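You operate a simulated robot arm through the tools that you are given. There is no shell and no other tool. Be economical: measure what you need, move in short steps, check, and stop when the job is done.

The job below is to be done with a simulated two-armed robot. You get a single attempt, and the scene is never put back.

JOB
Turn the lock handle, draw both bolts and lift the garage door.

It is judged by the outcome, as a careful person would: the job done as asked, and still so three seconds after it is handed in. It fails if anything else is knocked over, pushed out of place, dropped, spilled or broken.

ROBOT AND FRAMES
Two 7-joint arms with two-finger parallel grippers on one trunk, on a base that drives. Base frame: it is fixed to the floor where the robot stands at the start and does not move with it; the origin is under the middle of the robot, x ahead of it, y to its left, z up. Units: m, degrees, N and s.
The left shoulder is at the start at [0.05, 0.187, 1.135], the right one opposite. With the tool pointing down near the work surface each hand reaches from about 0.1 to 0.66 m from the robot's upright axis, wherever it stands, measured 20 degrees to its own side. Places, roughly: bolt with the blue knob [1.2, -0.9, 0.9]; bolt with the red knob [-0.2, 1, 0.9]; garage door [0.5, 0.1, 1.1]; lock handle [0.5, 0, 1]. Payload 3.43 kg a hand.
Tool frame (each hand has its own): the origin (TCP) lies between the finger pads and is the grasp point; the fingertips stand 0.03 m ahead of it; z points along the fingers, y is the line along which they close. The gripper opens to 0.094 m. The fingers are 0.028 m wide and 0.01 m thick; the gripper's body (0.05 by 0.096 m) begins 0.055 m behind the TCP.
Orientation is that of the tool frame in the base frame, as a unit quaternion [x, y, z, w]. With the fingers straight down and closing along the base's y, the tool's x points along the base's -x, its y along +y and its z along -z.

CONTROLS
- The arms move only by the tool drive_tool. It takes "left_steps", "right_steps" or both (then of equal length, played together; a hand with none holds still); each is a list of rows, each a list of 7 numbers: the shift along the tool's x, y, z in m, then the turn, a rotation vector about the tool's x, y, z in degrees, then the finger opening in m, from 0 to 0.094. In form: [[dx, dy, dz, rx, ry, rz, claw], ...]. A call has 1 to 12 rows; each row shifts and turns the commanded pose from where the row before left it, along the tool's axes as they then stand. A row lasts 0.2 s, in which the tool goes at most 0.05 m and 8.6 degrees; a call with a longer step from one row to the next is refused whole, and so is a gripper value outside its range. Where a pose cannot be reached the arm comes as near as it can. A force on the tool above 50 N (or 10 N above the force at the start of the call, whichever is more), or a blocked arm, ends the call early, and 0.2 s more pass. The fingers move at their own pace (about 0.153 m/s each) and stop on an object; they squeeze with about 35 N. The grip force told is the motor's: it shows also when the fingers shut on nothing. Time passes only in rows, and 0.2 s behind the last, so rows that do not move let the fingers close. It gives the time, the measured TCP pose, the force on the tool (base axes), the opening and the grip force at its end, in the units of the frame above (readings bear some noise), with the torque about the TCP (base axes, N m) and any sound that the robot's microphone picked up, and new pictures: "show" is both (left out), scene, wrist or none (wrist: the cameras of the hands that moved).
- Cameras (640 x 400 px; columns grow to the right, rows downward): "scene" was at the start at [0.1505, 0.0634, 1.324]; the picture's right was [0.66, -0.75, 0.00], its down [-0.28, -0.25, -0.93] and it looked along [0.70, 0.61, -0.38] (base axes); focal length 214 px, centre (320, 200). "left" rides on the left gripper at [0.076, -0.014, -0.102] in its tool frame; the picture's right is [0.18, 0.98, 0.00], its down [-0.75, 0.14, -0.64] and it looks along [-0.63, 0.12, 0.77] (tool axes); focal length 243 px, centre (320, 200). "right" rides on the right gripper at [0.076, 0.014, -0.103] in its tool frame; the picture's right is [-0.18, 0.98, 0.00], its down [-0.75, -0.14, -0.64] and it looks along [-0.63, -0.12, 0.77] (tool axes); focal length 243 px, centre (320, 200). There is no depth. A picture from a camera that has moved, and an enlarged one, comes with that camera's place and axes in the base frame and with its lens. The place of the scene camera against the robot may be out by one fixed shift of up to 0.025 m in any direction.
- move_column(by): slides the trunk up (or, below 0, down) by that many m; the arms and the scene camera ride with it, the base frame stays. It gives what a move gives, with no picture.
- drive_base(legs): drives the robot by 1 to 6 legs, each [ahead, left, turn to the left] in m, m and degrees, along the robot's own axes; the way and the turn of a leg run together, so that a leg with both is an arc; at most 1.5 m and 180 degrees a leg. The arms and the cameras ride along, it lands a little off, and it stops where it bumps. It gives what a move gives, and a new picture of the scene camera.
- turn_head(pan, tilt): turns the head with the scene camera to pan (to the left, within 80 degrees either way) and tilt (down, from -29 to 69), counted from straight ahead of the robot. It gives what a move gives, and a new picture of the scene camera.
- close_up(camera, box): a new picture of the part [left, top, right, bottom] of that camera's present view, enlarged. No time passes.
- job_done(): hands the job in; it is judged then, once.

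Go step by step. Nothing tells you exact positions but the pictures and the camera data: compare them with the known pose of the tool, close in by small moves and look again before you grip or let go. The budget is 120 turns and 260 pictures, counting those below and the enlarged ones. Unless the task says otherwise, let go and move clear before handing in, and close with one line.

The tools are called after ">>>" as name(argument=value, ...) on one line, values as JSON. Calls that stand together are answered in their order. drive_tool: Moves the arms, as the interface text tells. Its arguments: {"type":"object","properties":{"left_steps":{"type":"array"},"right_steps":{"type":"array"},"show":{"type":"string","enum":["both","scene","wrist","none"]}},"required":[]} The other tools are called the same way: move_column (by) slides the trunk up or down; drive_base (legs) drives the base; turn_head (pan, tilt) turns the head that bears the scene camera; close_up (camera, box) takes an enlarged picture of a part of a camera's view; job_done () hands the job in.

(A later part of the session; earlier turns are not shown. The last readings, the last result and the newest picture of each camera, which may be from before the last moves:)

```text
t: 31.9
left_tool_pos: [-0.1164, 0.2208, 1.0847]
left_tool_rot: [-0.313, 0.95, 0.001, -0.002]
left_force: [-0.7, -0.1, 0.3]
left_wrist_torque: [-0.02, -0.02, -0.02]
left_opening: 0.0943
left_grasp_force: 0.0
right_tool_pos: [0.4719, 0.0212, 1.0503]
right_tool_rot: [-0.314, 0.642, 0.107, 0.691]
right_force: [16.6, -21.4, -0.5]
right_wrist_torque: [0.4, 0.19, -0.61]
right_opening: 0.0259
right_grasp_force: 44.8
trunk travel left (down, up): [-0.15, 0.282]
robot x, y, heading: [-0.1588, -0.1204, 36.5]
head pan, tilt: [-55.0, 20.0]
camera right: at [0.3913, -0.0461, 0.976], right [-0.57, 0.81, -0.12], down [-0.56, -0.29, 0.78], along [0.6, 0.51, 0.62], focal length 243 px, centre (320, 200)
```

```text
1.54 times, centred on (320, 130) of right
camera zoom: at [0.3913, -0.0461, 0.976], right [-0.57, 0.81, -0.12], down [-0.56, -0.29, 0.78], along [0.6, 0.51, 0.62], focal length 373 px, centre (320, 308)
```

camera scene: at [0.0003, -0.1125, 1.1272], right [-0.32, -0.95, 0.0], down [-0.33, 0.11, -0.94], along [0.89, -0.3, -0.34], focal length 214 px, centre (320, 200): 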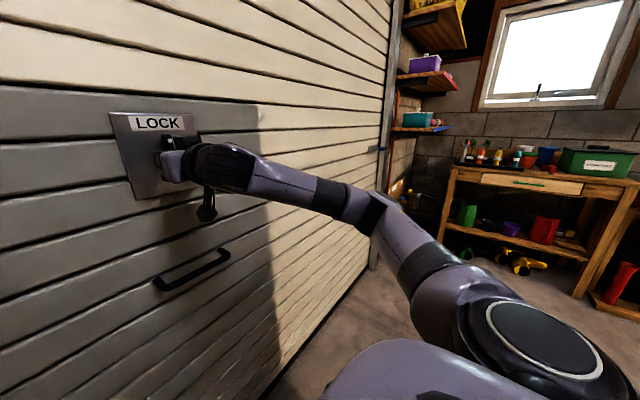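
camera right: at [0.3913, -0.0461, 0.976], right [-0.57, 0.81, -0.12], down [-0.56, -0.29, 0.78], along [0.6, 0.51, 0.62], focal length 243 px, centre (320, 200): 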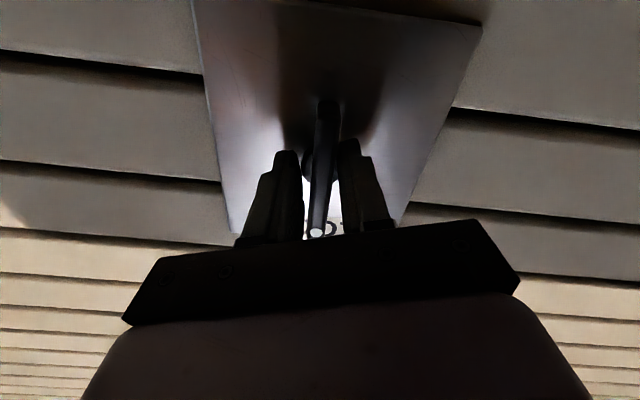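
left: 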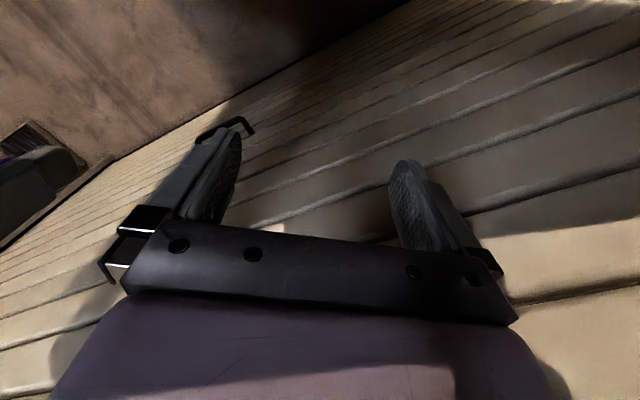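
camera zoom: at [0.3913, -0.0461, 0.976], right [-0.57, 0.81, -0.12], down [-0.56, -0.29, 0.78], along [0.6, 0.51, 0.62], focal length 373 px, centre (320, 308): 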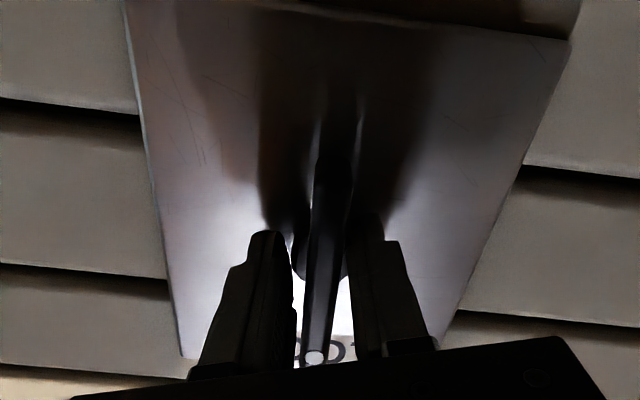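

The bar now stays vertical while the gripper slides round it, so it's at its 90° stop. I'll release, back off and check that it stays.

>>> drive_tool(right_steps=[[0, 0, 0, 0, 0, 4, 0.0], [0, 0, 0, 0, 0, 0, 0.05], [0, 0, 0, 0, 0, 0, 0.09], [0, 0, -0.03, 0, 0, 0, 0.09], [0, 0, -0.03, 0, 0, 0, 0.09], [0, 0, -0.03, 0, 0, 0, 0.09]], show="both")

>>> turn_head(pan=-20, tilt=15)

```text
t: 33.3
left_tool_pos: [-0.1178, 0.2212, 1.0835]
left_tool_rot: [-0.314, 0.949, -0.001, -0.001]
left_force: [0.3, 0.8, 0.3]
left_wrist_torque: [0.01, 0.01, 0.01]
left_opening: 0.0939
left_grasp_force: 0.1
right_tool_pos: [0.3936, -0.028, 1.0532]
right_tool_rot: [-0.297, 0.649, 0.137, 0.686]
right_force: [0.1, -0.1, 0.0]
right_wrist_torque: [-0.05, 0.02, 0.01]
right_opening: 0.09
right_grasp_force: 0.0
trunk travel left (down, up): [-0.15, 0.282]
robot x, y, heading: [-0.1608, -0.118, 36.7]
head pan, tilt: [-55.0, 20.0]
camera scene: at [-0.0016, -0.1102, 1.1274], right [-0.32, -0.95, 0.0], down [-0.32, 0.11, -0.94], along [0.89, -0.3, -0.34], focal length 214 px, centre (320, 200)
camera right: at [0.3102, -0.0909, 0.9771], right [-0.59, 0.81, -0.05], down [-0.53, -0.34, 0.78], along [0.61, 0.48, 0.63], focal length 243 px, centre (320, 200)
```

scene: 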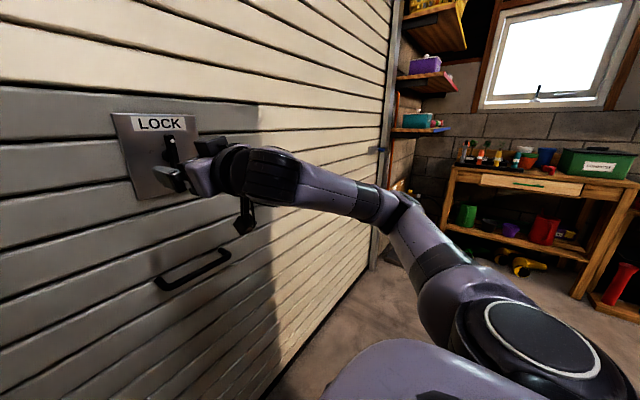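
right: 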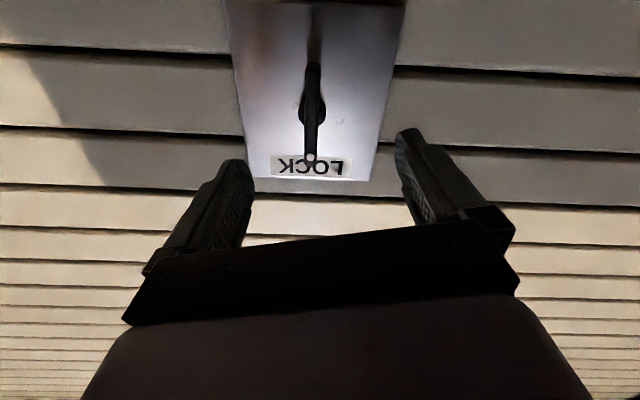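

```text
t: 34.3
left_tool_pos: [-0.1187, 0.222, 1.0823]
left_tool_rot: [-0.314, 0.949, 0.0, -0.001]
left_force: [0.7, 0.2, -0.3]
left_wrist_torque: [-0.01, 0.03, 0.01]
left_opening: 0.0942
left_grasp_force: 0.0
right_tool_pos: [0.3927, -0.026, 1.0526]
right_tool_rot: [-0.297, 0.65, 0.135, 0.687]
right_force: [0.1, -0.2, -0.6]
right_wrist_torque: [-0.01, -0.01, 0.01]
right_opening: 0.09
right_grasp_force: 0.1
trunk travel left (down, up): [-0.15, 0.282]
robot x, y, heading: [-0.1613, -0.119, 36.6]
head pan, tilt: [-20.0, 15.0]
camera scene: at [-0.0004, -0.0541, 1.1355], right [0.28, -0.96, 0.0], down [-0.25, -0.07, -0.97], along [0.93, 0.27, -0.26], focal length 214 px, centre (320, 200)
```

scene: 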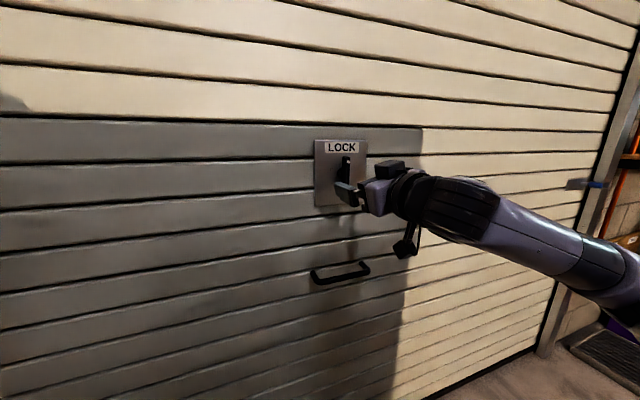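

The lever is vertical, white dot up, and staying. Next is the blue bolt, about 1.4 m to the right along the door; I'll ease off the rear contact and slide right.

>>> drive_base(legs=[[0.02, 0, 0], [0, -0.6, 0]])

>>> turn_head(pan=-50, tilt=15)

```text
t: 38.1
left_tool_pos: [0.2579, -0.2522, 1.0833]
left_tool_rot: [-0.314, 0.95, -0.001, 0.0]
left_force: [0.3, 0.5, 0.2]
left_wrist_torque: [0.01, 0.05, 0.0]
left_opening: 0.0938
left_grasp_force: 0.1
right_tool_pos: [0.7679, -0.5006, 1.0529]
right_tool_rot: [-0.298, 0.649, 0.137, 0.686]
right_force: [-0.3, -0.1, -0.4]
right_wrist_torque: [0.0, -0.03, 0.0]
right_opening: 0.09
right_grasp_force: 0.1
trunk travel left (down, up): [-0.15, 0.282]
robot x, y, heading: [0.2153, -0.5926, 36.4]
head pan, tilt: [-20.0, 15.0]
camera scene: at [0.3752, -0.5275, 1.1355], right [0.28, -0.96, 0.0], down [-0.25, -0.07, -0.97], along [0.93, 0.27, -0.26], focal length 214 px, centre (320, 200)
```

scene: 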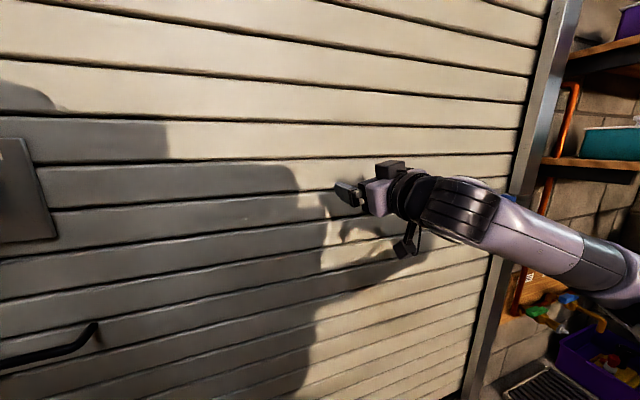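

```text
t: 39.0
left_tool_pos: [0.2573, -0.2519, 1.083]
left_tool_rot: [-0.314, 0.949, -0.001, -0.001]
left_force: [-0.8, 0.3, 0.6]
left_wrist_torque: [0.02, 0.0, 0.03]
left_opening: 0.0941
left_grasp_force: 0.0
right_tool_pos: [0.7695, -0.5006, 1.052]
right_tool_rot: [-0.298, 0.649, 0.137, 0.686]
right_force: [0.4, 0.4, 0.7]
right_wrist_torque: [-0.03, -0.02, -0.01]
right_opening: 0.0895
right_grasp_force: 0.1
trunk travel left (down, up): [-0.15, 0.282]
robot x, y, heading: [0.217, -0.5897, 36.6]
head pan, tilt: [-50.0, 15.0]
camera scene: at [0.3764, -0.5757, 1.1355], right [-0.23, -0.97, 0.0], down [-0.25, 0.06, -0.97], along [0.94, -0.22, -0.26], focal length 214 px, centre (320, 200)
```

scene: 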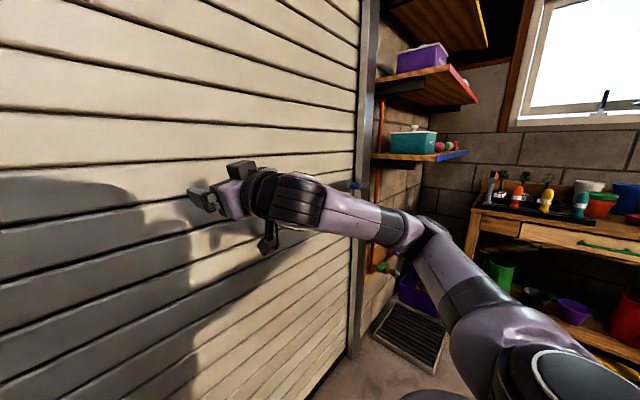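

Blue knob comes out at about (1.20, −0.92, 0.95). I'll enlarge it to understand the bolt.

>>> close_up(camera="scene", box=[330, 120, 490, 220])

>>> close_up(camera="scene", box=[340, 165, 380, 205])

```text
4.00 times, centred on (410, 170) of scene
camera zoom: at [0.3764, -0.5757, 1.1355], right [-0.23, -0.97, 0.0], down [-0.25, 0.06, -0.97], along [0.94, -0.22, -0.26], focal length 858 px, centre (-40, 320)
```

zoom: 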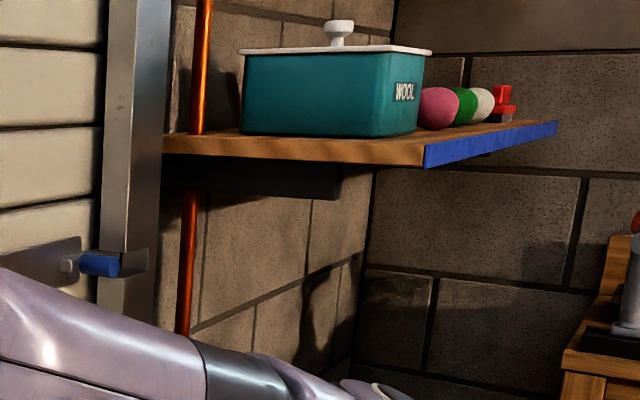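

```text
10.00 times, centred on (360, 185) of scene
camera zoom: at [0.3764, -0.5757, 1.1355], right [-0.23, -0.97, 0.0], down [-0.25, 0.06, -0.97], along [0.94, -0.22, -0.26], focal length 2145 px, centre (-80, 350)
```

zoom: 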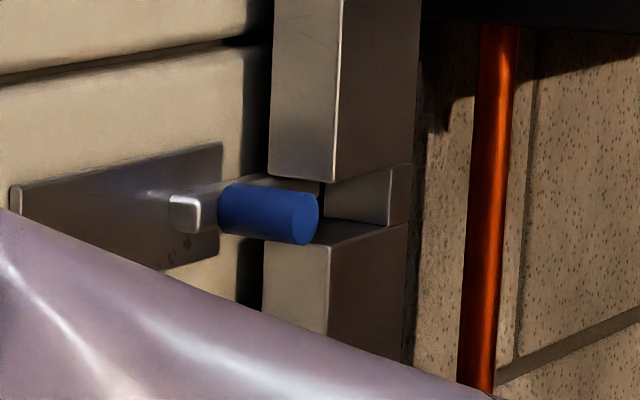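

The blue knob is a short cylinder sticking out from a bar that slides toward the door's middle. A shelf overhangs just right of it at about z = 1.05, so I'll keep the elbow low by lowering the trunk, and shift only 0.2 m right.

>>> move_column(by=-0.12)

>>> drive_base(legs=[[0, -0.2, 0]])

>>> drive_tool(right_steps=[[0, -0.04, 0, 0, 0, 0, 0.09], [0, -0.04, 0, 0, 0, 0, 0.09], [0, -0.04, 0, 0, 0, 0, 0.09], [0, -0.04, 0, 0, 0, 0, 0.09]], show="both")

```text
t: 40.5
left_tool_pos: [0.2573, -0.2518, 0.9633]
left_tool_rot: [-0.314, 0.949, 0.0, 0.0]
left_force: [-0.6, 0.0, 0.4]
left_wrist_torque: [0.01, 0.01, 0.0]
left_opening: 0.0941
left_grasp_force: 0.0
right_tool_pos: [0.7698, -0.5001, 0.9336]
right_tool_rot: [-0.296, 0.65, 0.136, 0.687]
right_force: [0.3, -0.2, 0.0]
right_wrist_torque: [0.01, 0.01, -0.02]
right_opening: 0.0899
right_grasp_force: 0.0
trunk travel left (down, up): [-0.03, 0.402]
robot x, y, heading: [0.2154, -0.5909, 36.6]
head pan, tilt: [-50.0, 15.0]
```

```text
t: 42.1
left_tool_pos: [0.3766, -0.4143, 0.9626]
left_tool_rot: [-0.313, 0.95, 0.0, -0.001]
left_force: [0.2, -0.2, 0.1]
left_wrist_torque: [-0.01, -0.03, 0.01]
left_opening: 0.0942
left_grasp_force: 0.1
right_tool_pos: [0.8893, -0.6633, 0.9331]
right_tool_rot: [-0.298, 0.649, 0.136, 0.686]
right_force: [-0.7, -0.1, 0.2]
right_wrist_torque: [0.01, 0.03, 0.0]
right_opening: 0.09
right_grasp_force: 0.1
trunk travel left (down, up): [-0.03, 0.402]
robot x, y, heading: [0.3384, -0.7522, 36.3]
head pan, tilt: [-50.0, 15.0]
camera scene: at [0.4961, -0.7379, 1.0155], right [-0.23, -0.97, 0.0], down [-0.25, 0.06, -0.97], along [0.94, -0.23, -0.26], focal length 214 px, centre (320, 200)
```

scene: 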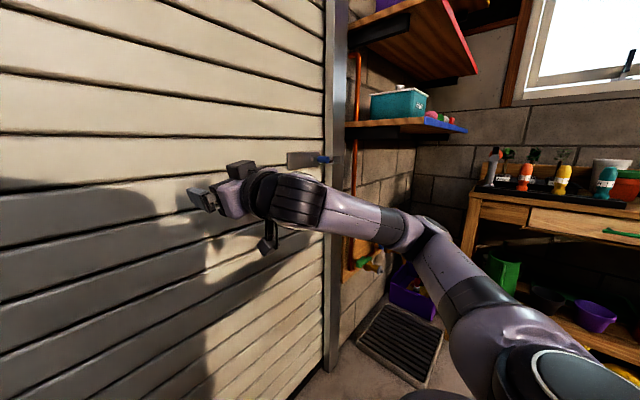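

```text
t: 43.1
left_tool_pos: [0.3772, -0.4141, 0.9626]
left_tool_rot: [-0.313, 0.95, -0.001, 0.0]
left_force: [-0.4, -0.4, -1.0]
left_wrist_torque: [0.02, -0.03, -0.01]
left_opening: 0.0941
left_grasp_force: 0.0
right_tool_pos: [0.9829, -0.7908, 0.9709]
right_tool_rot: [-0.298, 0.649, 0.136, 0.687]
right_force: [0.3, 0.8, -0.2]
right_wrist_torque: [-0.01, -0.03, 0.02]
right_opening: 0.0902
right_grasp_force: 0.0
trunk travel left (down, up): [-0.03, 0.402]
robot x, y, heading: [0.3376, -0.7522, 36.5]
head pan, tilt: [-50.0, 15.0]
camera scene: at [0.4962, -0.7379, 1.0155], right [-0.23, -0.97, 0.0], down [-0.25, 0.06, -0.97], along [0.94, -0.23, -0.26], focal length 214 px, centre (320, 200)
camera right: at [0.8991, -0.8543, 0.8951], right [-0.59, 0.81, -0.05], down [-0.53, -0.34, 0.78], along [0.61, 0.48, 0.63], focal length 243 px, centre (320, 200)
```

scene: 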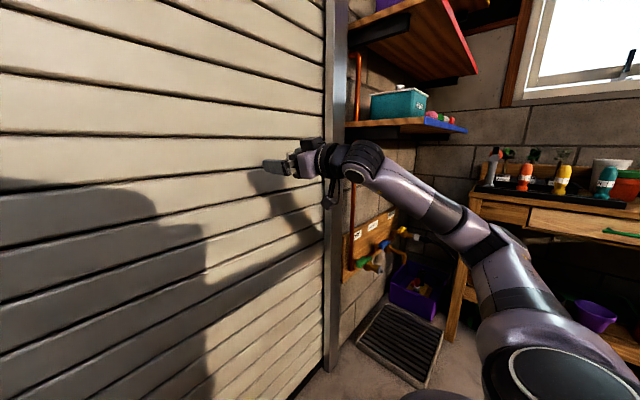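
right: 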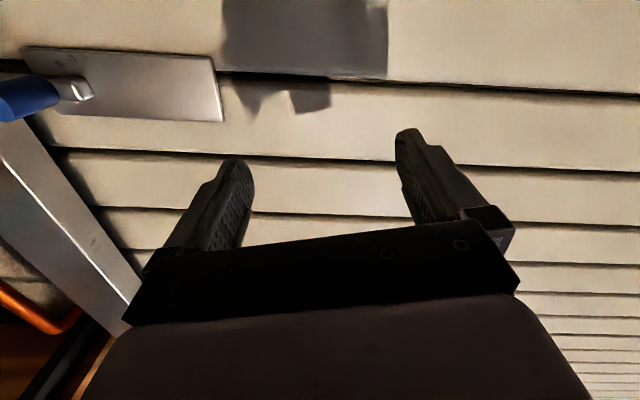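

I'll level the roll, back off slightly, and slide the hand right toward the knob at its height (about z = 0.945), then look again.

>>> drive_tool(right_steps=[[0, 0, -0.02, 0, 0, 6.8, 0.09], [0.01, 0, -0.01, 0, 0, 6.8, 0.09], [0.01, -0.035, 0, 0, 0, 0, 0.09], [0, -0.035, 0, 0, 0, 0, 0.09], [0, -0.035, 0, 0, 0, 0, 0.09], [0, -0.035, 0, 0, 0, 0, 0.09]], show="both")

```text
t: 44.5
left_tool_pos: [0.3783, -0.4146, 0.9629]
left_tool_rot: [-0.313, 0.95, 0.0, 0.0]
left_force: [0.5, 0.5, -0.9]
left_wrist_torque: [-0.01, 0.01, 0.02]
left_opening: 0.0941
left_grasp_force: 0.0
right_tool_pos: [1.038, -0.9215, 0.9517]
right_tool_rot: [-0.218, 0.68, 0.216, 0.666]
right_force: [0.6, 0.0, -0.5]
right_wrist_torque: [-0.01, -0.01, 0.01]
right_opening: 0.09
right_grasp_force: 0.1
trunk travel left (down, up): [-0.03, 0.402]
robot x, y, heading: [0.3352, -0.7531, 36.4]
head pan, tilt: [-50.0, 15.0]
camera scene: at [0.4963, -0.7381, 1.0155], right [-0.23, -0.97, 0.0], down [-0.25, 0.06, -0.97], along [0.94, -0.23, -0.26], focal length 214 px, centre (320, 200)
camera right: at [0.9433, -0.9704, 0.8775], right [-0.57, 0.8, 0.19], down [-0.43, -0.48, 0.76], along [0.7, 0.36, 0.62], focal length 243 px, centre (320, 200)
```

scene: 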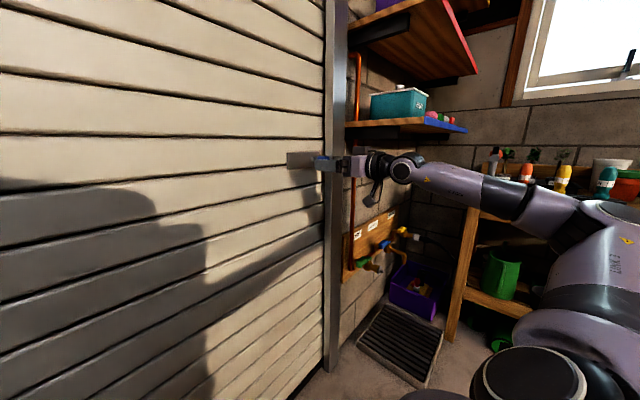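
right: 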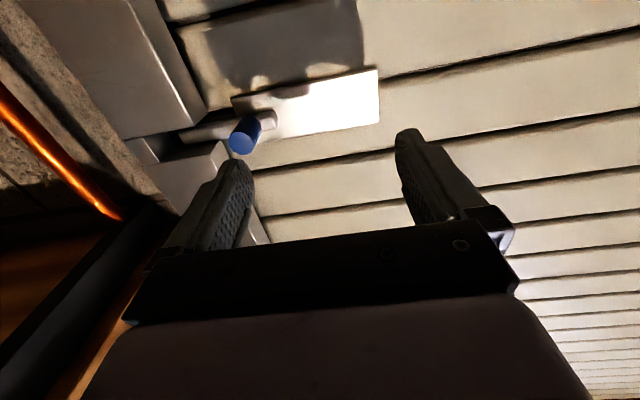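

Knob: lateral position and height solved (0.066 m further right, 7 mm up). I'll line up and approach.

>>> drive_tool(right_steps=[[-0.004, -0.033, 0, 0, 0, 0, 0.09], [-0.003, -0.033, 0, 0, 0, 0, 0.09], [0, 0, 0.02, 0, 0, 0, 0.09], [0, 0, 0.02, 0, 0, 0, 0.09], [0, 0, 0, 0, 0, 0, 0.09]], show="both")

```text
t: 45.7
left_tool_pos: [0.378, -0.414, 0.9627]
left_tool_rot: [-0.314, 0.95, -0.002, -0.001]
left_force: [0.1, 0.0, 0.2]
left_wrist_torque: [-0.01, 0.01, 0.01]
left_opening: 0.094
left_grasp_force: 0.0
right_tool_pos: [1.0786, -0.8997, 0.9534]
right_tool_rot: [-0.218, 0.68, 0.217, 0.666]
right_force: [0.4, 0.0, 0.2]
right_wrist_torque: [0.0, -0.02, 0.0]
right_opening: 0.09
right_grasp_force: 0.0
right hand out of reach, approached as far as the arm can: row 1, 2
trunk travel left (down, up): [-0.03, 0.402]
robot x, y, heading: [0.3386, -0.756, 36.3]
head pan, tilt: [-50.0, 15.0]
camera scene: at [0.496, -0.7379, 1.0155], right [-0.23, -0.97, 0.0], down [-0.25, 0.06, -0.97], along [0.94, -0.23, -0.26], focal length 214 px, centre (320, 200)
camera right: at [0.9853, -0.9484, 0.8794], right [-0.57, 0.8, 0.19], down [-0.43, -0.48, 0.76], along [0.7, 0.36, 0.62], focal length 243 px, centre (320, 200)
```

scene: 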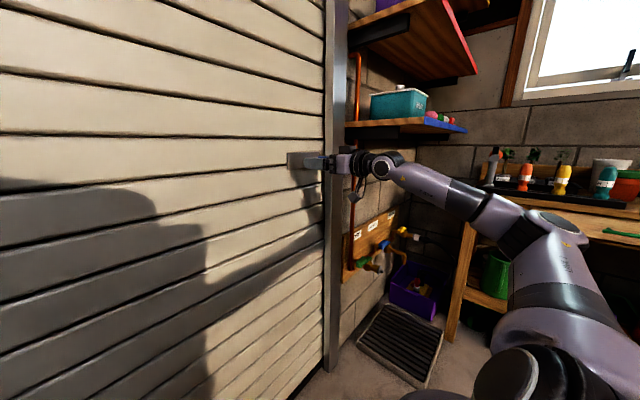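
right: 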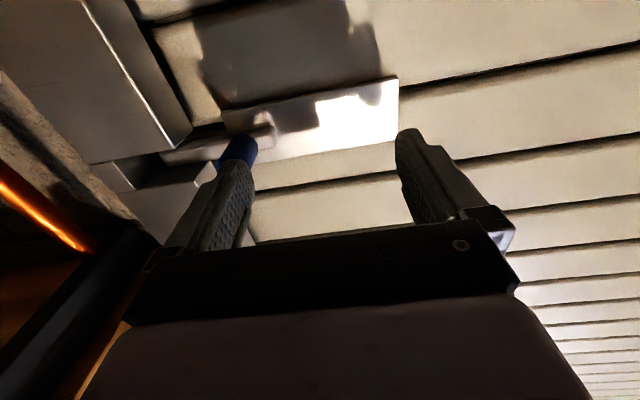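

The arm hit its reach limit sideways, so I'll shift the base: back 2 cm, then right 6 cm.

>>> drive_base(legs=[[-0.02, 0, 0], [0, -0.06, 0]])

>>> drive_tool(right_steps=[[-0.004, 0, 0, 0, 0, 0, 0.09]], show="wrist")

```text
t: 47.1
left_tool_pos: [0.3965, -0.4736, 0.9637]
left_tool_rot: [-0.313, 0.95, -0.001, -0.001]
left_force: [0.6, 0.3, -0.5]
left_wrist_torque: [0.02, -0.02, -0.01]
left_opening: 0.0941
left_grasp_force: 0.3
right_tool_pos: [1.0975, -0.9585, 0.9533]
right_tool_rot: [-0.218, 0.68, 0.217, 0.666]
right_force: [0.2, 0.5, -0.4]
right_wrist_torque: [0.04, 0.02, 0.0]
right_opening: 0.0903
right_grasp_force: 0.1
trunk travel left (down, up): [-0.03, 0.402]
robot x, y, heading: [0.3595, -0.8152, 36.8]
head pan, tilt: [-50.0, 15.0]
camera scene: at [0.5154, -0.7972, 1.0155], right [-0.23, -0.97, 0.0], down [-0.25, 0.06, -0.97], along [0.94, -0.23, -0.26], focal length 214 px, centre (320, 200)
```

scene: 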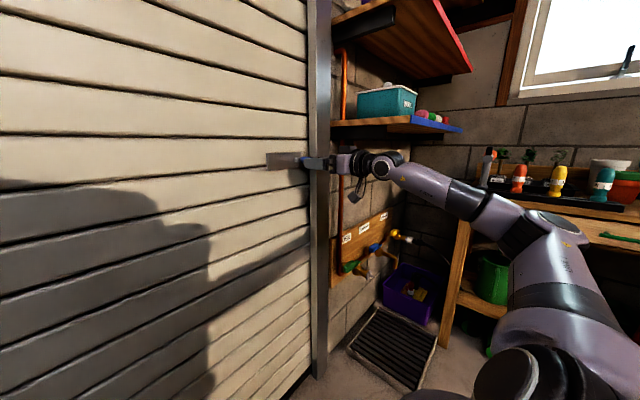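

```text
t: 47.5
left_tool_pos: [0.3967, -0.4737, 0.9624]
left_tool_rot: [-0.313, 0.95, -0.002, 0.0]
left_force: [-0.1, 0.4, -0.4]
left_wrist_torque: [0.03, 0.0, 0.0]
left_opening: 0.0941
left_grasp_force: 0.0
right_tool_pos: [1.0987, -0.9568, 0.9562]
right_tool_rot: [-0.218, 0.68, 0.217, 0.666]
right_force: [0.5, 0.2, -0.1]
right_wrist_torque: [0.0, -0.01, -0.02]
right_opening: 0.0899
right_grasp_force: 0.0
trunk travel left (down, up): [-0.03, 0.402]
robot x, y, heading: [0.3545, -0.8138, 36.5]
head pan, tilt: [-50.0, 15.0]
camera right: at [1.0047, -1.0065, 0.8825], right [-0.57, 0.8, 0.19], down [-0.42, -0.48, 0.77], along [0.7, 0.36, 0.62], focal length 243 px, centre (320, 200)
```

right: 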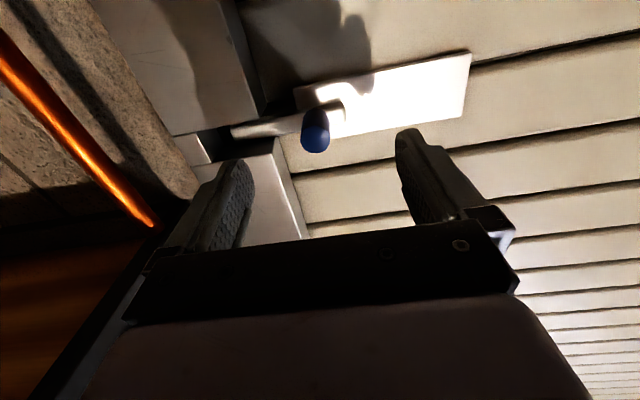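

The knob sits centred between the fingers. I'll advance in small steps, then close.

>>> drive_tool(right_steps=[[0, 0, 0.015, 0, 0, 0, 0.09], [0, 0, 0.015, 0, 0, 0, 0.09], [0, 0, 0.01, 0, 0, 0, 0.09], [0, 0, 0.007, 0, 0, 0, 0.09]], show="wrist")

```text
t: 48.4
left_tool_pos: [0.3954, -0.4757, 0.9642]
left_tool_rot: [-0.312, 0.95, -0.001, 0.002]
left_force: [-0.3, -0.1, 0.3]
left_wrist_torque: [0.0, -0.02, -0.01]
left_opening: 0.0939
left_grasp_force: 0.1
right_tool_pos: [1.128, -0.9392, 0.9558]
right_tool_rot: [-0.212, 0.682, 0.214, 0.666]
right_force: [-26.1, -8.5, -4.1]
right_wrist_torque: [0.15, -0.21, -0.92]
right_opening: 0.0859
right_grasp_force: 0.1
trunk travel left (down, up): [-0.03, 0.402]
robot x, y, heading: [0.3508, -0.8122, 36.1]
head pan, tilt: [-50.0, 15.0]
stopped in row 4 (right hand): the force on the tool passed its limit (the readings are from after the stop); the commanded pose is now the measured one
camera right: at [1.034, -0.9868, 0.8818], right [-0.56, 0.81, 0.19], down [-0.43, -0.48, 0.77], along [0.71, 0.35, 0.61], focal length 243 px, centre (320, 200)
```

right: 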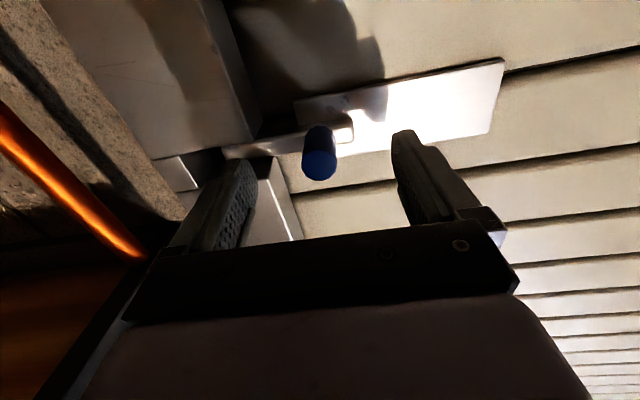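

The right finger touched the post face; the knob ends flush with the post, with roughly a 2 cm gap between them. I'll back off, narrow the opening to straddle just the knob, and check alignment.

>>> drive_tool(right_steps=[[0, 0, -0.015, 0, 0, 0, 0.06], [0, 0, -0.005, 0, 0, 0, 0.034], [0, 0, 0, 0, 0, 0, 0.034]], show="wrist")

>>> close_up(camera="right", box=[200, 80, 440, 260])

```text
t: 49.2
left_tool_pos: [0.3978, -0.4736, 0.9636]
left_tool_rot: [-0.313, 0.95, 0.0, -0.001]
left_force: [0.2, 1.0, 0.5]
left_wrist_torque: [0.01, 0.0, 0.01]
left_opening: 0.0938
left_grasp_force: 0.1
right_tool_pos: [1.1142, -0.9489, 0.9539]
right_tool_rot: [-0.214, 0.683, 0.213, 0.665]
right_force: [-0.8, 0.1, -0.2]
right_wrist_torque: [0.03, -0.04, -0.03]
right_opening: 0.0341
right_grasp_force: 0.0
trunk travel left (down, up): [-0.03, 0.402]
robot x, y, heading: [0.3578, -0.8143, 36.5]
head pan, tilt: [-50.0, 15.0]
camera right: at [1.0203, -0.9968, 0.8802], right [-0.56, 0.81, 0.19], down [-0.43, -0.48, 0.77], along [0.71, 0.35, 0.61], focal length 243 px, centre (320, 200)
```

right: 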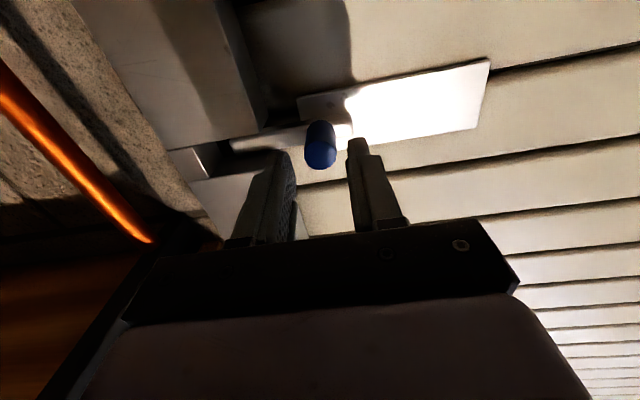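

```text
2.22 times, centred on (320, 170) of right
camera zoom: at [1.0203, -0.9968, 0.8802], right [-0.56, 0.81, 0.19], down [-0.43, -0.48, 0.77], along [0.71, 0.35, 0.61], focal length 539 px, centre (320, 267)
```

zoom: 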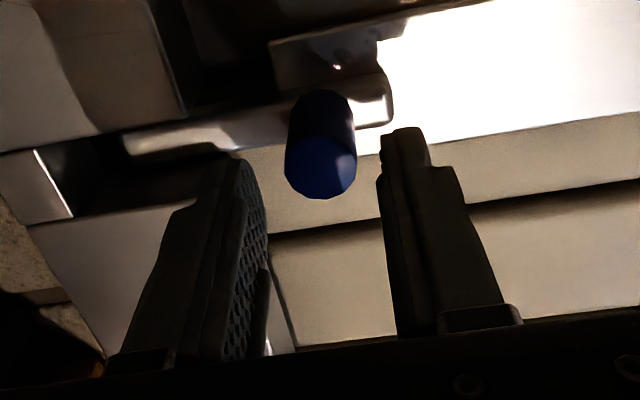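

The fingers straddle the knob neatly. Advancing with the narrow opening.

>>> drive_tool(right_steps=[[0, 0, 0.01, 0, 0, 0, 0.032], [0, 0, 0.01, 0, 0, 0, 0.032], [0, 0, 0.008, 0, 0, 0, 0.032], [0, 0, 0.007, 0, 0, 0, 0.032]], show="wrist")

```text
t: 50.2
left_tool_pos: [0.3966, -0.4736, 0.9626]
left_tool_rot: [-0.312, 0.95, -0.002, 0.0]
left_force: [0.4, 1.1, -0.2]
left_wrist_torque: [-0.01, -0.01, 0.02]
left_opening: 0.0941
left_grasp_force: 0.1
right_tool_pos: [1.1434, -0.9293, 0.9529]
right_tool_rot: [-0.211, 0.684, 0.211, 0.665]
right_force: [-0.5, 0.3, -0.7]
right_wrist_torque: [0.0, 0.03, -0.01]
right_opening: 0.0321
right_grasp_force: 0.0
trunk travel left (down, up): [-0.03, 0.402]
robot x, y, heading: [0.3548, -0.8134, 36.2]
head pan, tilt: [-50.0, 15.0]
camera right: at [1.048, -0.9757, 0.8792], right [-0.56, 0.81, 0.19], down [-0.43, -0.48, 0.77], along [0.71, 0.35, 0.61], focal length 243 px, centre (320, 200)
```

right: 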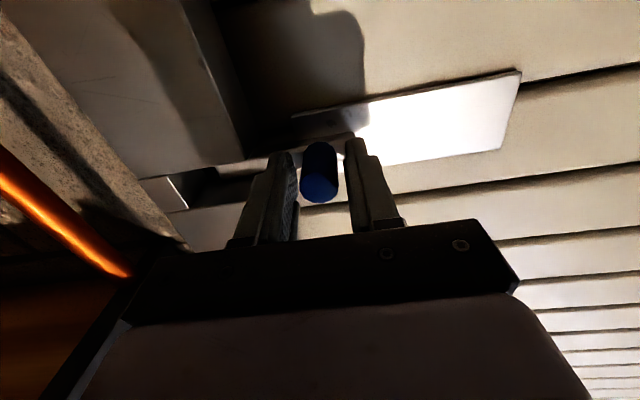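

Inside the gap without touching the post. Close on the knob.

>>> drive_tool(right_steps=[[0, 0, 0.003, 0, 0, 0, 0.032], [0, 0, 0, 0, 0, 0, 0.0], [0, 0, 0, 0, 0, 0, 0.0], [0, 0, 0, 0, 0, 0, 0.0]], show="wrist")

```text
t: 51.2
left_tool_pos: [0.3967, -0.4737, 0.9629]
left_tool_rot: [-0.312, 0.95, -0.001, 0.0]
left_force: [0.3, -0.8, 0.1]
left_wrist_torque: [0.02, 0.0, 0.01]
left_opening: 0.0937
left_grasp_force: 0.2
right_tool_pos: [1.1457, -0.9267, 0.9524]
right_tool_rot: [-0.212, 0.684, 0.213, 0.665]
right_force: [-2.2, -0.8, -1.1]
right_wrist_torque: [-0.08, 0.17, 1.11]
right_opening: 0.0218
right_grasp_force: 45.1
trunk travel left (down, up): [-0.03, 0.402]
robot x, y, heading: [0.3543, -0.8131, 36.1]
head pan, tilt: [-50.0, 15.0]
camera right: at [1.05, -0.974, 0.8788], right [-0.56, 0.81, 0.19], down [-0.43, -0.48, 0.77], along [0.71, 0.35, 0.61], focal length 243 px, centre (320, 200)
```

right: 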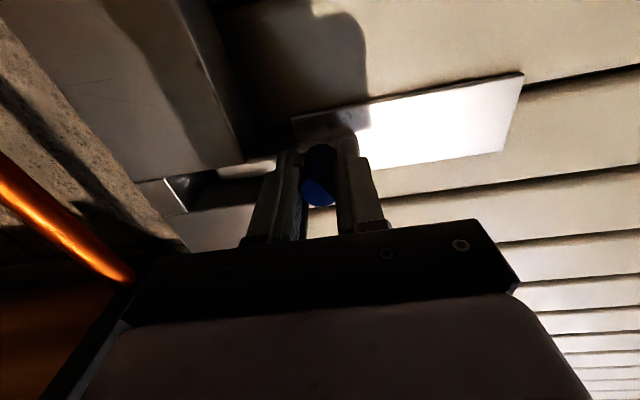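

Gripped, 22 mm. Draw it left along the door in small steps.

>>> drive_tool(right_steps=[[0, 0.01, -0.0003, 0, 0, 0, 0.0], [0, 0.015, -0.0004, 0, 0, 0, 0.0], [0, 0.015, -0.0004, 0, 0, 0, 0.0], [0, 0.015, -0.0004, 0, 0, 0, 0.0]], show="wrist")

```text
t: 52.2
left_tool_pos: [0.3995, -0.4751, 0.9641]
left_tool_rot: [-0.312, 0.95, 0.0, -0.001]
left_force: [0.3, -0.2, -0.3]
left_wrist_torque: [0.0, 0.03, 0.0]
left_opening: 0.094
left_grasp_force: 0.1
right_tool_pos: [1.118, -0.8896, 0.9515]
right_tool_rot: [-0.205, 0.686, 0.209, 0.666]
right_force: [29.4, -18.3, 7.8]
right_wrist_torque: [-0.31, 0.24, 0.76]
right_opening: 0.0219
right_grasp_force: 44.9
trunk travel left (down, up): [-0.03, 0.402]
robot x, y, heading: [0.3577, -0.8124, 36.3]
head pan, tilt: [-50.0, 15.0]
camera right: at [1.0229, -0.9364, 0.8788], right [-0.55, 0.81, 0.2], down [-0.43, -0.47, 0.77], along [0.72, 0.33, 0.61], focal length 243 px, centre (320, 200)
```

right: 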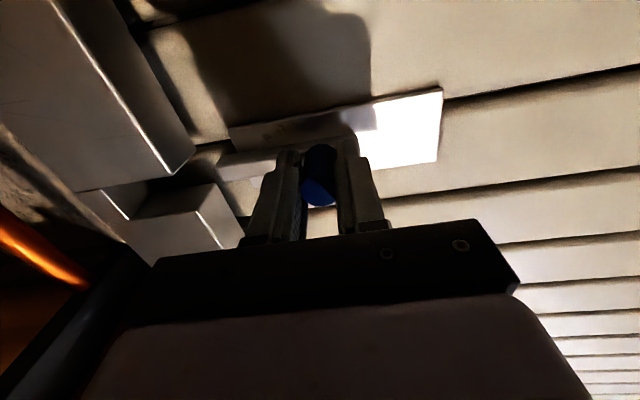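

The bolt slid about 4.6 cm against roughly 35 N, and its end is leaving the post. Continuing.

>>> drive_tool(right_steps=[[0, 0.01, -0.0003, 0, 0, 0, 0.0], [0, 0.01, -0.0003, 0, 0, 0, 0.0], [0, 0.01, -0.0003, 0, 0, 0, 0.0], [0, 0.01, -0.0003, 0, 0, 0, 0.0]], show="wrist")

```text
t: 52.6
left_tool_pos: [0.3996, -0.4736, 0.963]
left_tool_rot: [-0.311, 0.95, 0.0, -0.001]
left_force: [-0.6, -0.2, 0.4]
left_wrist_torque: [-0.03, 0.0, 0.04]
left_opening: 0.0939
left_grasp_force: 0.2
right_tool_pos: [1.118, -0.8906, 0.9509]
right_tool_rot: [-0.2, 0.688, 0.206, 0.666]
right_force: [11.8, -4.6, 0.2]
right_wrist_torque: [-0.18, 0.4, 0.91]
right_opening: 0.0228
right_grasp_force: 45.0
trunk travel left (down, up): [-0.03, 0.402]
robot x, y, heading: [0.3535, -0.8107, 36.1]
head pan, tilt: [-50.0, 15.0]
stopped in row 1 (right hand): the force on the tool passed its limit (the readings are from after the stop); the commanded pose is now the measured one
camera right: at [1.0217, -0.935, 0.8783], right [-0.53, 0.82, 0.2], down [-0.43, -0.47, 0.77], along [0.73, 0.32, 0.61], focal length 243 px, centre (320, 200)
```

right: 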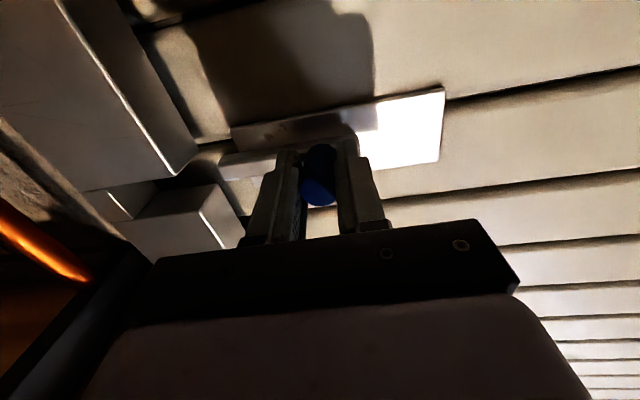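

It stopped hard after about 4.7 cm, probably the end stop. I'll release, back off and look.

>>> drive_tool(right_steps=[[0, 0, 0, 0, 0, 0, 0.035], [0, 0, 0, 0, 0, 0, 0.035], [0, 0, -0.025, 0, 0, 0, 0.035], [0, 0, -0.03, 0, 0, 0, 0.035]], show="wrist")

>>> close_up(camera="scene", box=[250, 130, 350, 190])

>>> close_up(camera="right", box=[150, 40, 460, 220])

```text
t: 53.6
left_tool_pos: [0.3981, -0.4738, 0.9633]
left_tool_rot: [-0.311, 0.95, -0.001, 0.0]
left_force: [-0.3, 0.2, 0.2]
left_wrist_torque: [0.0, -0.01, -0.01]
left_opening: 0.0939
left_grasp_force: 0.0
right_tool_pos: [1.0709, -0.9193, 0.9567]
right_tool_rot: [-0.203, 0.686, 0.206, 0.667]
right_force: [-0.7, 0.0, 0.4]
right_wrist_torque: [0.03, 0.0, 0.0]
right_opening: 0.0351
right_grasp_force: 0.0
trunk travel left (down, up): [-0.03, 0.402]
robot x, y, heading: [0.3554, -0.8111, 36.2]
head pan, tilt: [-50.0, 15.0]
camera right: at [0.9744, -0.9641, 0.8827], right [-0.54, 0.82, 0.2], down [-0.44, -0.47, 0.77], along [0.72, 0.33, 0.61], focal length 243 px, centre (320, 200)
```

right: 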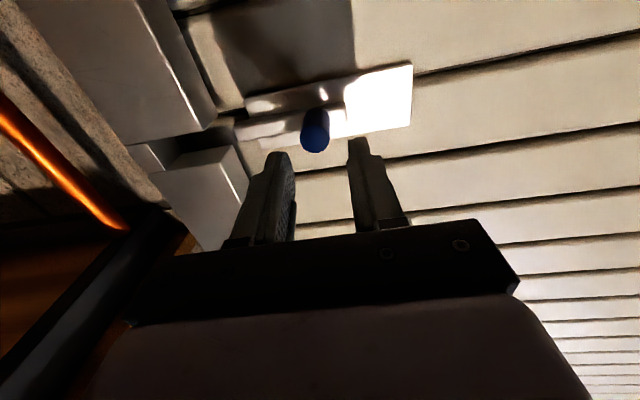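

```text
6.40 times, centred on (300, 160) of scene
camera zoom: at [0.5154, -0.7985, 1.0155], right [-0.24, -0.97, 0.0], down [-0.25, 0.06, -0.97], along [0.94, -0.23, -0.26], focal length 1373 px, centre (448, 456)
```

zoom: 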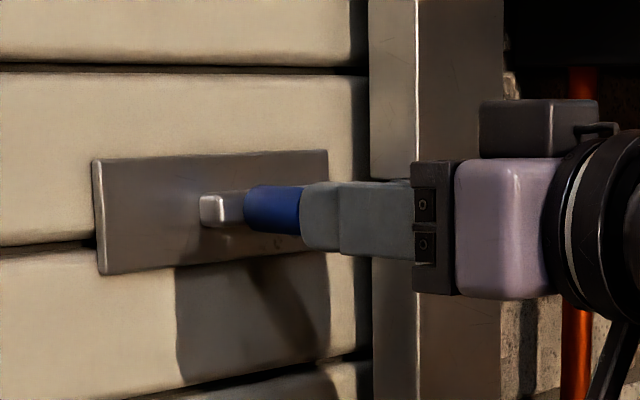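

```text
2.06 times, centred on (305, 130) of right
camera zoom: at [0.9744, -0.9641, 0.8827], right [-0.54, 0.82, 0.2], down [-0.44, -0.47, 0.77], along [0.72, 0.33, 0.61], focal length 501 px, centre (351, 344)
```

zoom: 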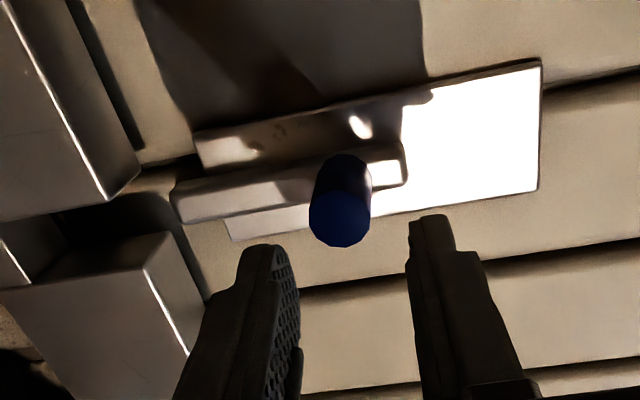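

The bar end now appears to sit just clear of the post. To be sure it's at the stop, I'll regrip and pull once more.

>>> drive_tool(right_steps=[[0, 0, 0.03, 0, 0, 0, 0.035], [0, 0, 0.025, 0, 0, 0, 0.035], [0, 0, 0, 0, 0, 0, 0.0], [0, 0, 0, 0, 0, 0, 0.0], [0, 0, 0, 0, 0, 0, 0.0], [0, 0.006, 0, 0, 0, 0, 0.0], [0, 0.006, 0, 0, 0, 0, 0.0], [0, 0.006, 0, 0, 0, 0, 0.0], [0, 0.006, 0, 0, 0, 0, 0.0]], show="wrist")

```text
t: 55.3
left_tool_pos: [0.4009, -0.4745, 0.963]
left_tool_rot: [-0.31, 0.951, 0.0, 0.0]
left_force: [-0.5, 0.1, 0.5]
left_wrist_torque: [0.01, -0.05, 0.0]
left_opening: 0.0941
left_grasp_force: 0.0
right_tool_pos: [1.1192, -0.8904, 0.9547]
right_tool_rot: [-0.186, 0.692, 0.196, 0.669]
right_force: [7.8, -7.1, 0.0]
right_wrist_torque: [-0.38, 0.63, 0.93]
right_opening: 0.0233
right_grasp_force: 44.9
trunk travel left (down, up): [-0.03, 0.402]
robot x, y, heading: [0.3566, -0.8146, 36.3]
head pan, tilt: [-50.0, 15.0]
stopped in row 8 (right hand): the force on the tool passed its limit (the readings are from after the stop); the commanded pose is now the measured one
camera right: at [1.0203, -0.9311, 0.8811], right [-0.51, 0.84, 0.2], down [-0.45, -0.46, 0.77], along [0.74, 0.3, 0.61], focal length 243 px, centre (320, 200)
```

right: 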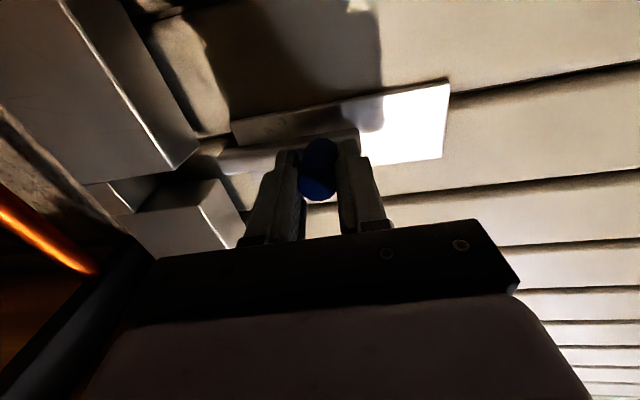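

It's at the same spot, so that's the end stop and the blue bolt is drawn. I'll release, retract, and drive left toward the red bolt.

>>> drive_tool(right_steps=[[0, 0, 0, 0, 0, 0, 0.04], [0, 0, 0, 0, 0, 0, 0.04], [0, 0, -0.03, 0, 0, 0, 0.04], [0, 0, -0.03, 0, 0, 0, 0.04], [0, 0, -0.03, 0, 0, 0, 0.04], [0, 0.02, -0.03, 0, 0, 0, 0.04], [0, 0.04, 0, 0, 0, 0, 0.04], [0, 0.04, 0, 0, 0, 0, 0.04]], show="none")

>>> drive_base(legs=[[0.02, 0, 0], [0, 0.9, 0]])

>>> turn_head(pan=50, tilt=15)

```text
t: 57.1
left_tool_pos: [0.3979, -0.4747, 0.9625]
left_tool_rot: [-0.31, 0.951, -0.001, 0.0]
left_force: [-0.5, 0.4, -0.8]
left_wrist_torque: [-0.03, -0.01, 0.02]
left_opening: 0.0939
left_grasp_force: 0.1
right_tool_pos: [0.9627, -0.8638, 0.9605]
right_tool_rot: [-0.19, 0.69, 0.197, 0.67]
right_force: [1.0, -0.1, 0.5]
right_wrist_torque: [-0.02, 0.02, 0.0]
right_opening: 0.0401
right_grasp_force: 0.0
trunk travel left (down, up): [-0.03, 0.402]
robot x, y, heading: [0.3531, -0.8163, 35.9]
head pan, tilt: [-50.0, 15.0]
```

```text
t: 62.2
left_tool_pos: [-0.097, 0.2596, 0.9622]
left_tool_rot: [-0.303, 0.953, -0.001, -0.001]
left_force: [0.5, 0.0, 0.6]
left_wrist_torque: [0.01, -0.01, 0.01]
left_opening: 0.0939
left_grasp_force: 0.2
right_tool_pos: [0.4588, -0.139, 0.9607]
right_tool_rot: [-0.184, 0.691, 0.192, 0.672]
right_force: [0.2, 1.0, 0.0]
right_wrist_torque: [-0.01, -0.03, 0.02]
right_opening: 0.0399
right_grasp_force: 0.2
trunk travel left (down, up): [-0.03, 0.402]
robot x, y, heading: [-0.1504, -0.0819, 35.1]
head pan, tilt: [-50.0, 15.0]
camera scene: at [0.0133, -0.0672, 1.0155], right [-0.26, -0.97, 0.0], down [-0.25, 0.07, -0.97], along [0.93, -0.25, -0.26], focal length 214 px, centre (320, 200)
```

scene: 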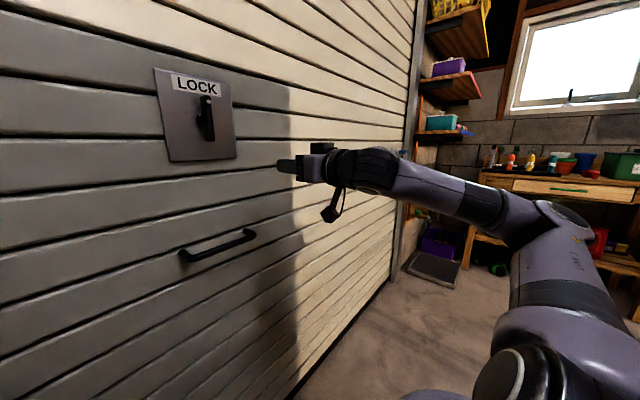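

```text
t: 63.9
left_tool_pos: [-0.0976, 0.2589, 0.9619]
left_tool_rot: [-0.301, 0.953, 0.0, 0.0]
left_force: [-0.6, -0.3, 0.6]
left_wrist_torque: [0.0, -0.02, 0.01]
left_opening: 0.0941
left_grasp_force: 0.0
right_tool_pos: [0.4594, -0.1404, 0.9607]
right_tool_rot: [-0.184, 0.691, 0.192, 0.672]
right_force: [0.5, 0.3, -0.8]
right_wrist_torque: [0.0, -0.03, 0.02]
right_opening: 0.0401
right_grasp_force: 0.2
trunk travel left (down, up): [-0.03, 0.402]
robot x, y, heading: [-0.1492, -0.079, 35.3]
head pan, tilt: [50.0, 15.0]
camera scene: at [-0.0691, 0.0497, 1.0155], right [1.0, -0.08, 0.0], down [-0.02, -0.26, -0.97], along [0.08, 0.96, -0.26], focal length 214 px, centre (320, 200)
```

scene: 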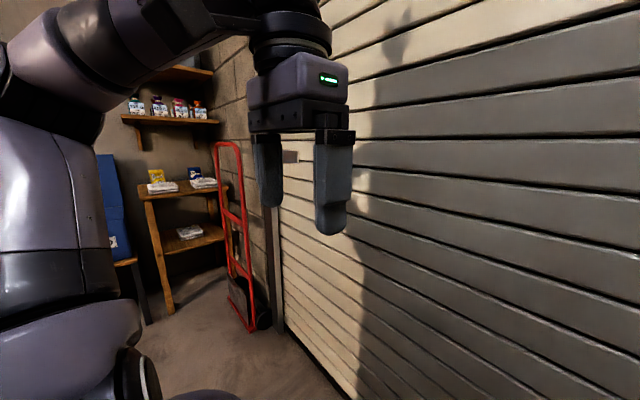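

Red bolt is to the left past a red hand truck that I must stay clear of. While I'm in free space I'll first raise the left hand to point at the door.

>>> drive_tool(left_steps=[[-0.018, 0.01, 0, 0, -8.2, 0, 0.09], [-0.0178, 0.01, 0.0026, 0, -8.2, 0, 0.09], [-0.0173, 0.01, 0.0051, 0, -8.2, 0, 0.09], [-0.0164, 0.01, 0.0075, 0, -8.2, 0, 0.09], [-0.0151, 0.01, 0.0098, 0, -8.2, 0, 0.09], [-0.0136, 0.01, 0.0118, 0, -8.2, 0, 0.09], [-0.0118, 0.01, 0.0136, 0, -8.2, 0, 0.09], [-0.0097, 0.01, 0.0152, 0, -8.2, 0, 0.09], [-0.0074, 0.01, 0.0164, 0, -8.2, 0, 0.09], [-0.005, 0.01, 0.0173, 0, -8.2, 0, 0.09], [-0.0025, 0.01, 0.0178, 0, -8, 0, 0.09]], show="both")

```text
t: 66.3
left_tool_pos: [-0.0007, 0.4638, 0.963]
left_tool_rot: [-0.215, 0.674, 0.214, 0.674]
left_force: [-0.7, 0.0, -0.3]
left_wrist_torque: [-0.02, 0.0, 0.01]
left_opening: 0.0897
left_grasp_force: 0.0
right_tool_pos: [0.4593, -0.1405, 0.9611]
right_tool_rot: [-0.185, 0.691, 0.193, 0.671]
right_force: [0.6, 0.5, -0.3]
right_wrist_torque: [0.02, 0.01, 0.01]
right_opening: 0.0401
right_grasp_force: 0.1
trunk travel left (down, up): [-0.03, 0.402]
robot x, y, heading: [-0.148, -0.0801, 34.8]
head pan, tilt: [50.0, 15.0]
camera scene: at [-0.0692, 0.0497, 1.0156], right [1.0, -0.08, 0.0], down [-0.02, -0.26, -0.97], along [0.08, 0.96, -0.26], focal length 214 px, centre (320, 200)
camera left: at [-0.0744, 0.3915, 0.8845], right [-0.57, 0.8, -0.19], down [-0.61, -0.25, 0.75], along [0.56, 0.54, 0.63], focal length 243 px, centre (320, 200)
```

scene: 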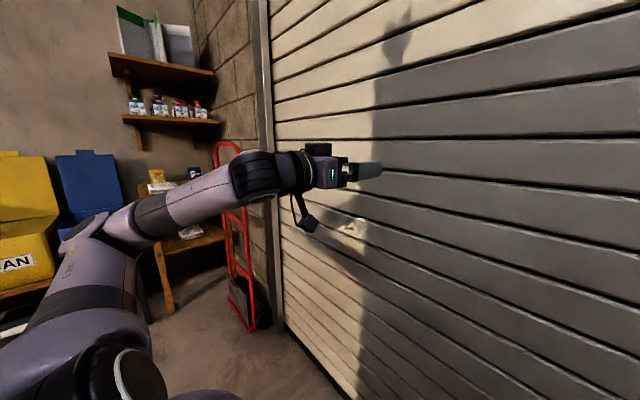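
left: 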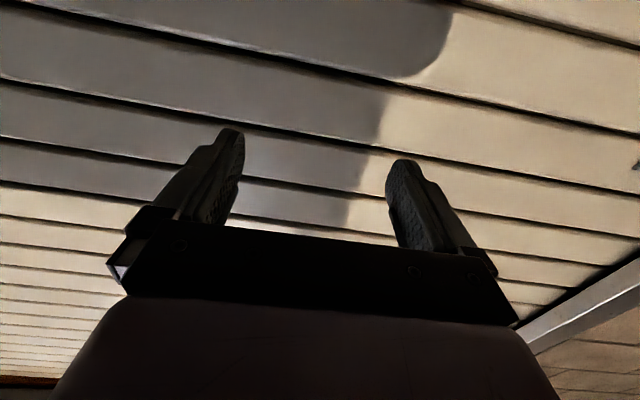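

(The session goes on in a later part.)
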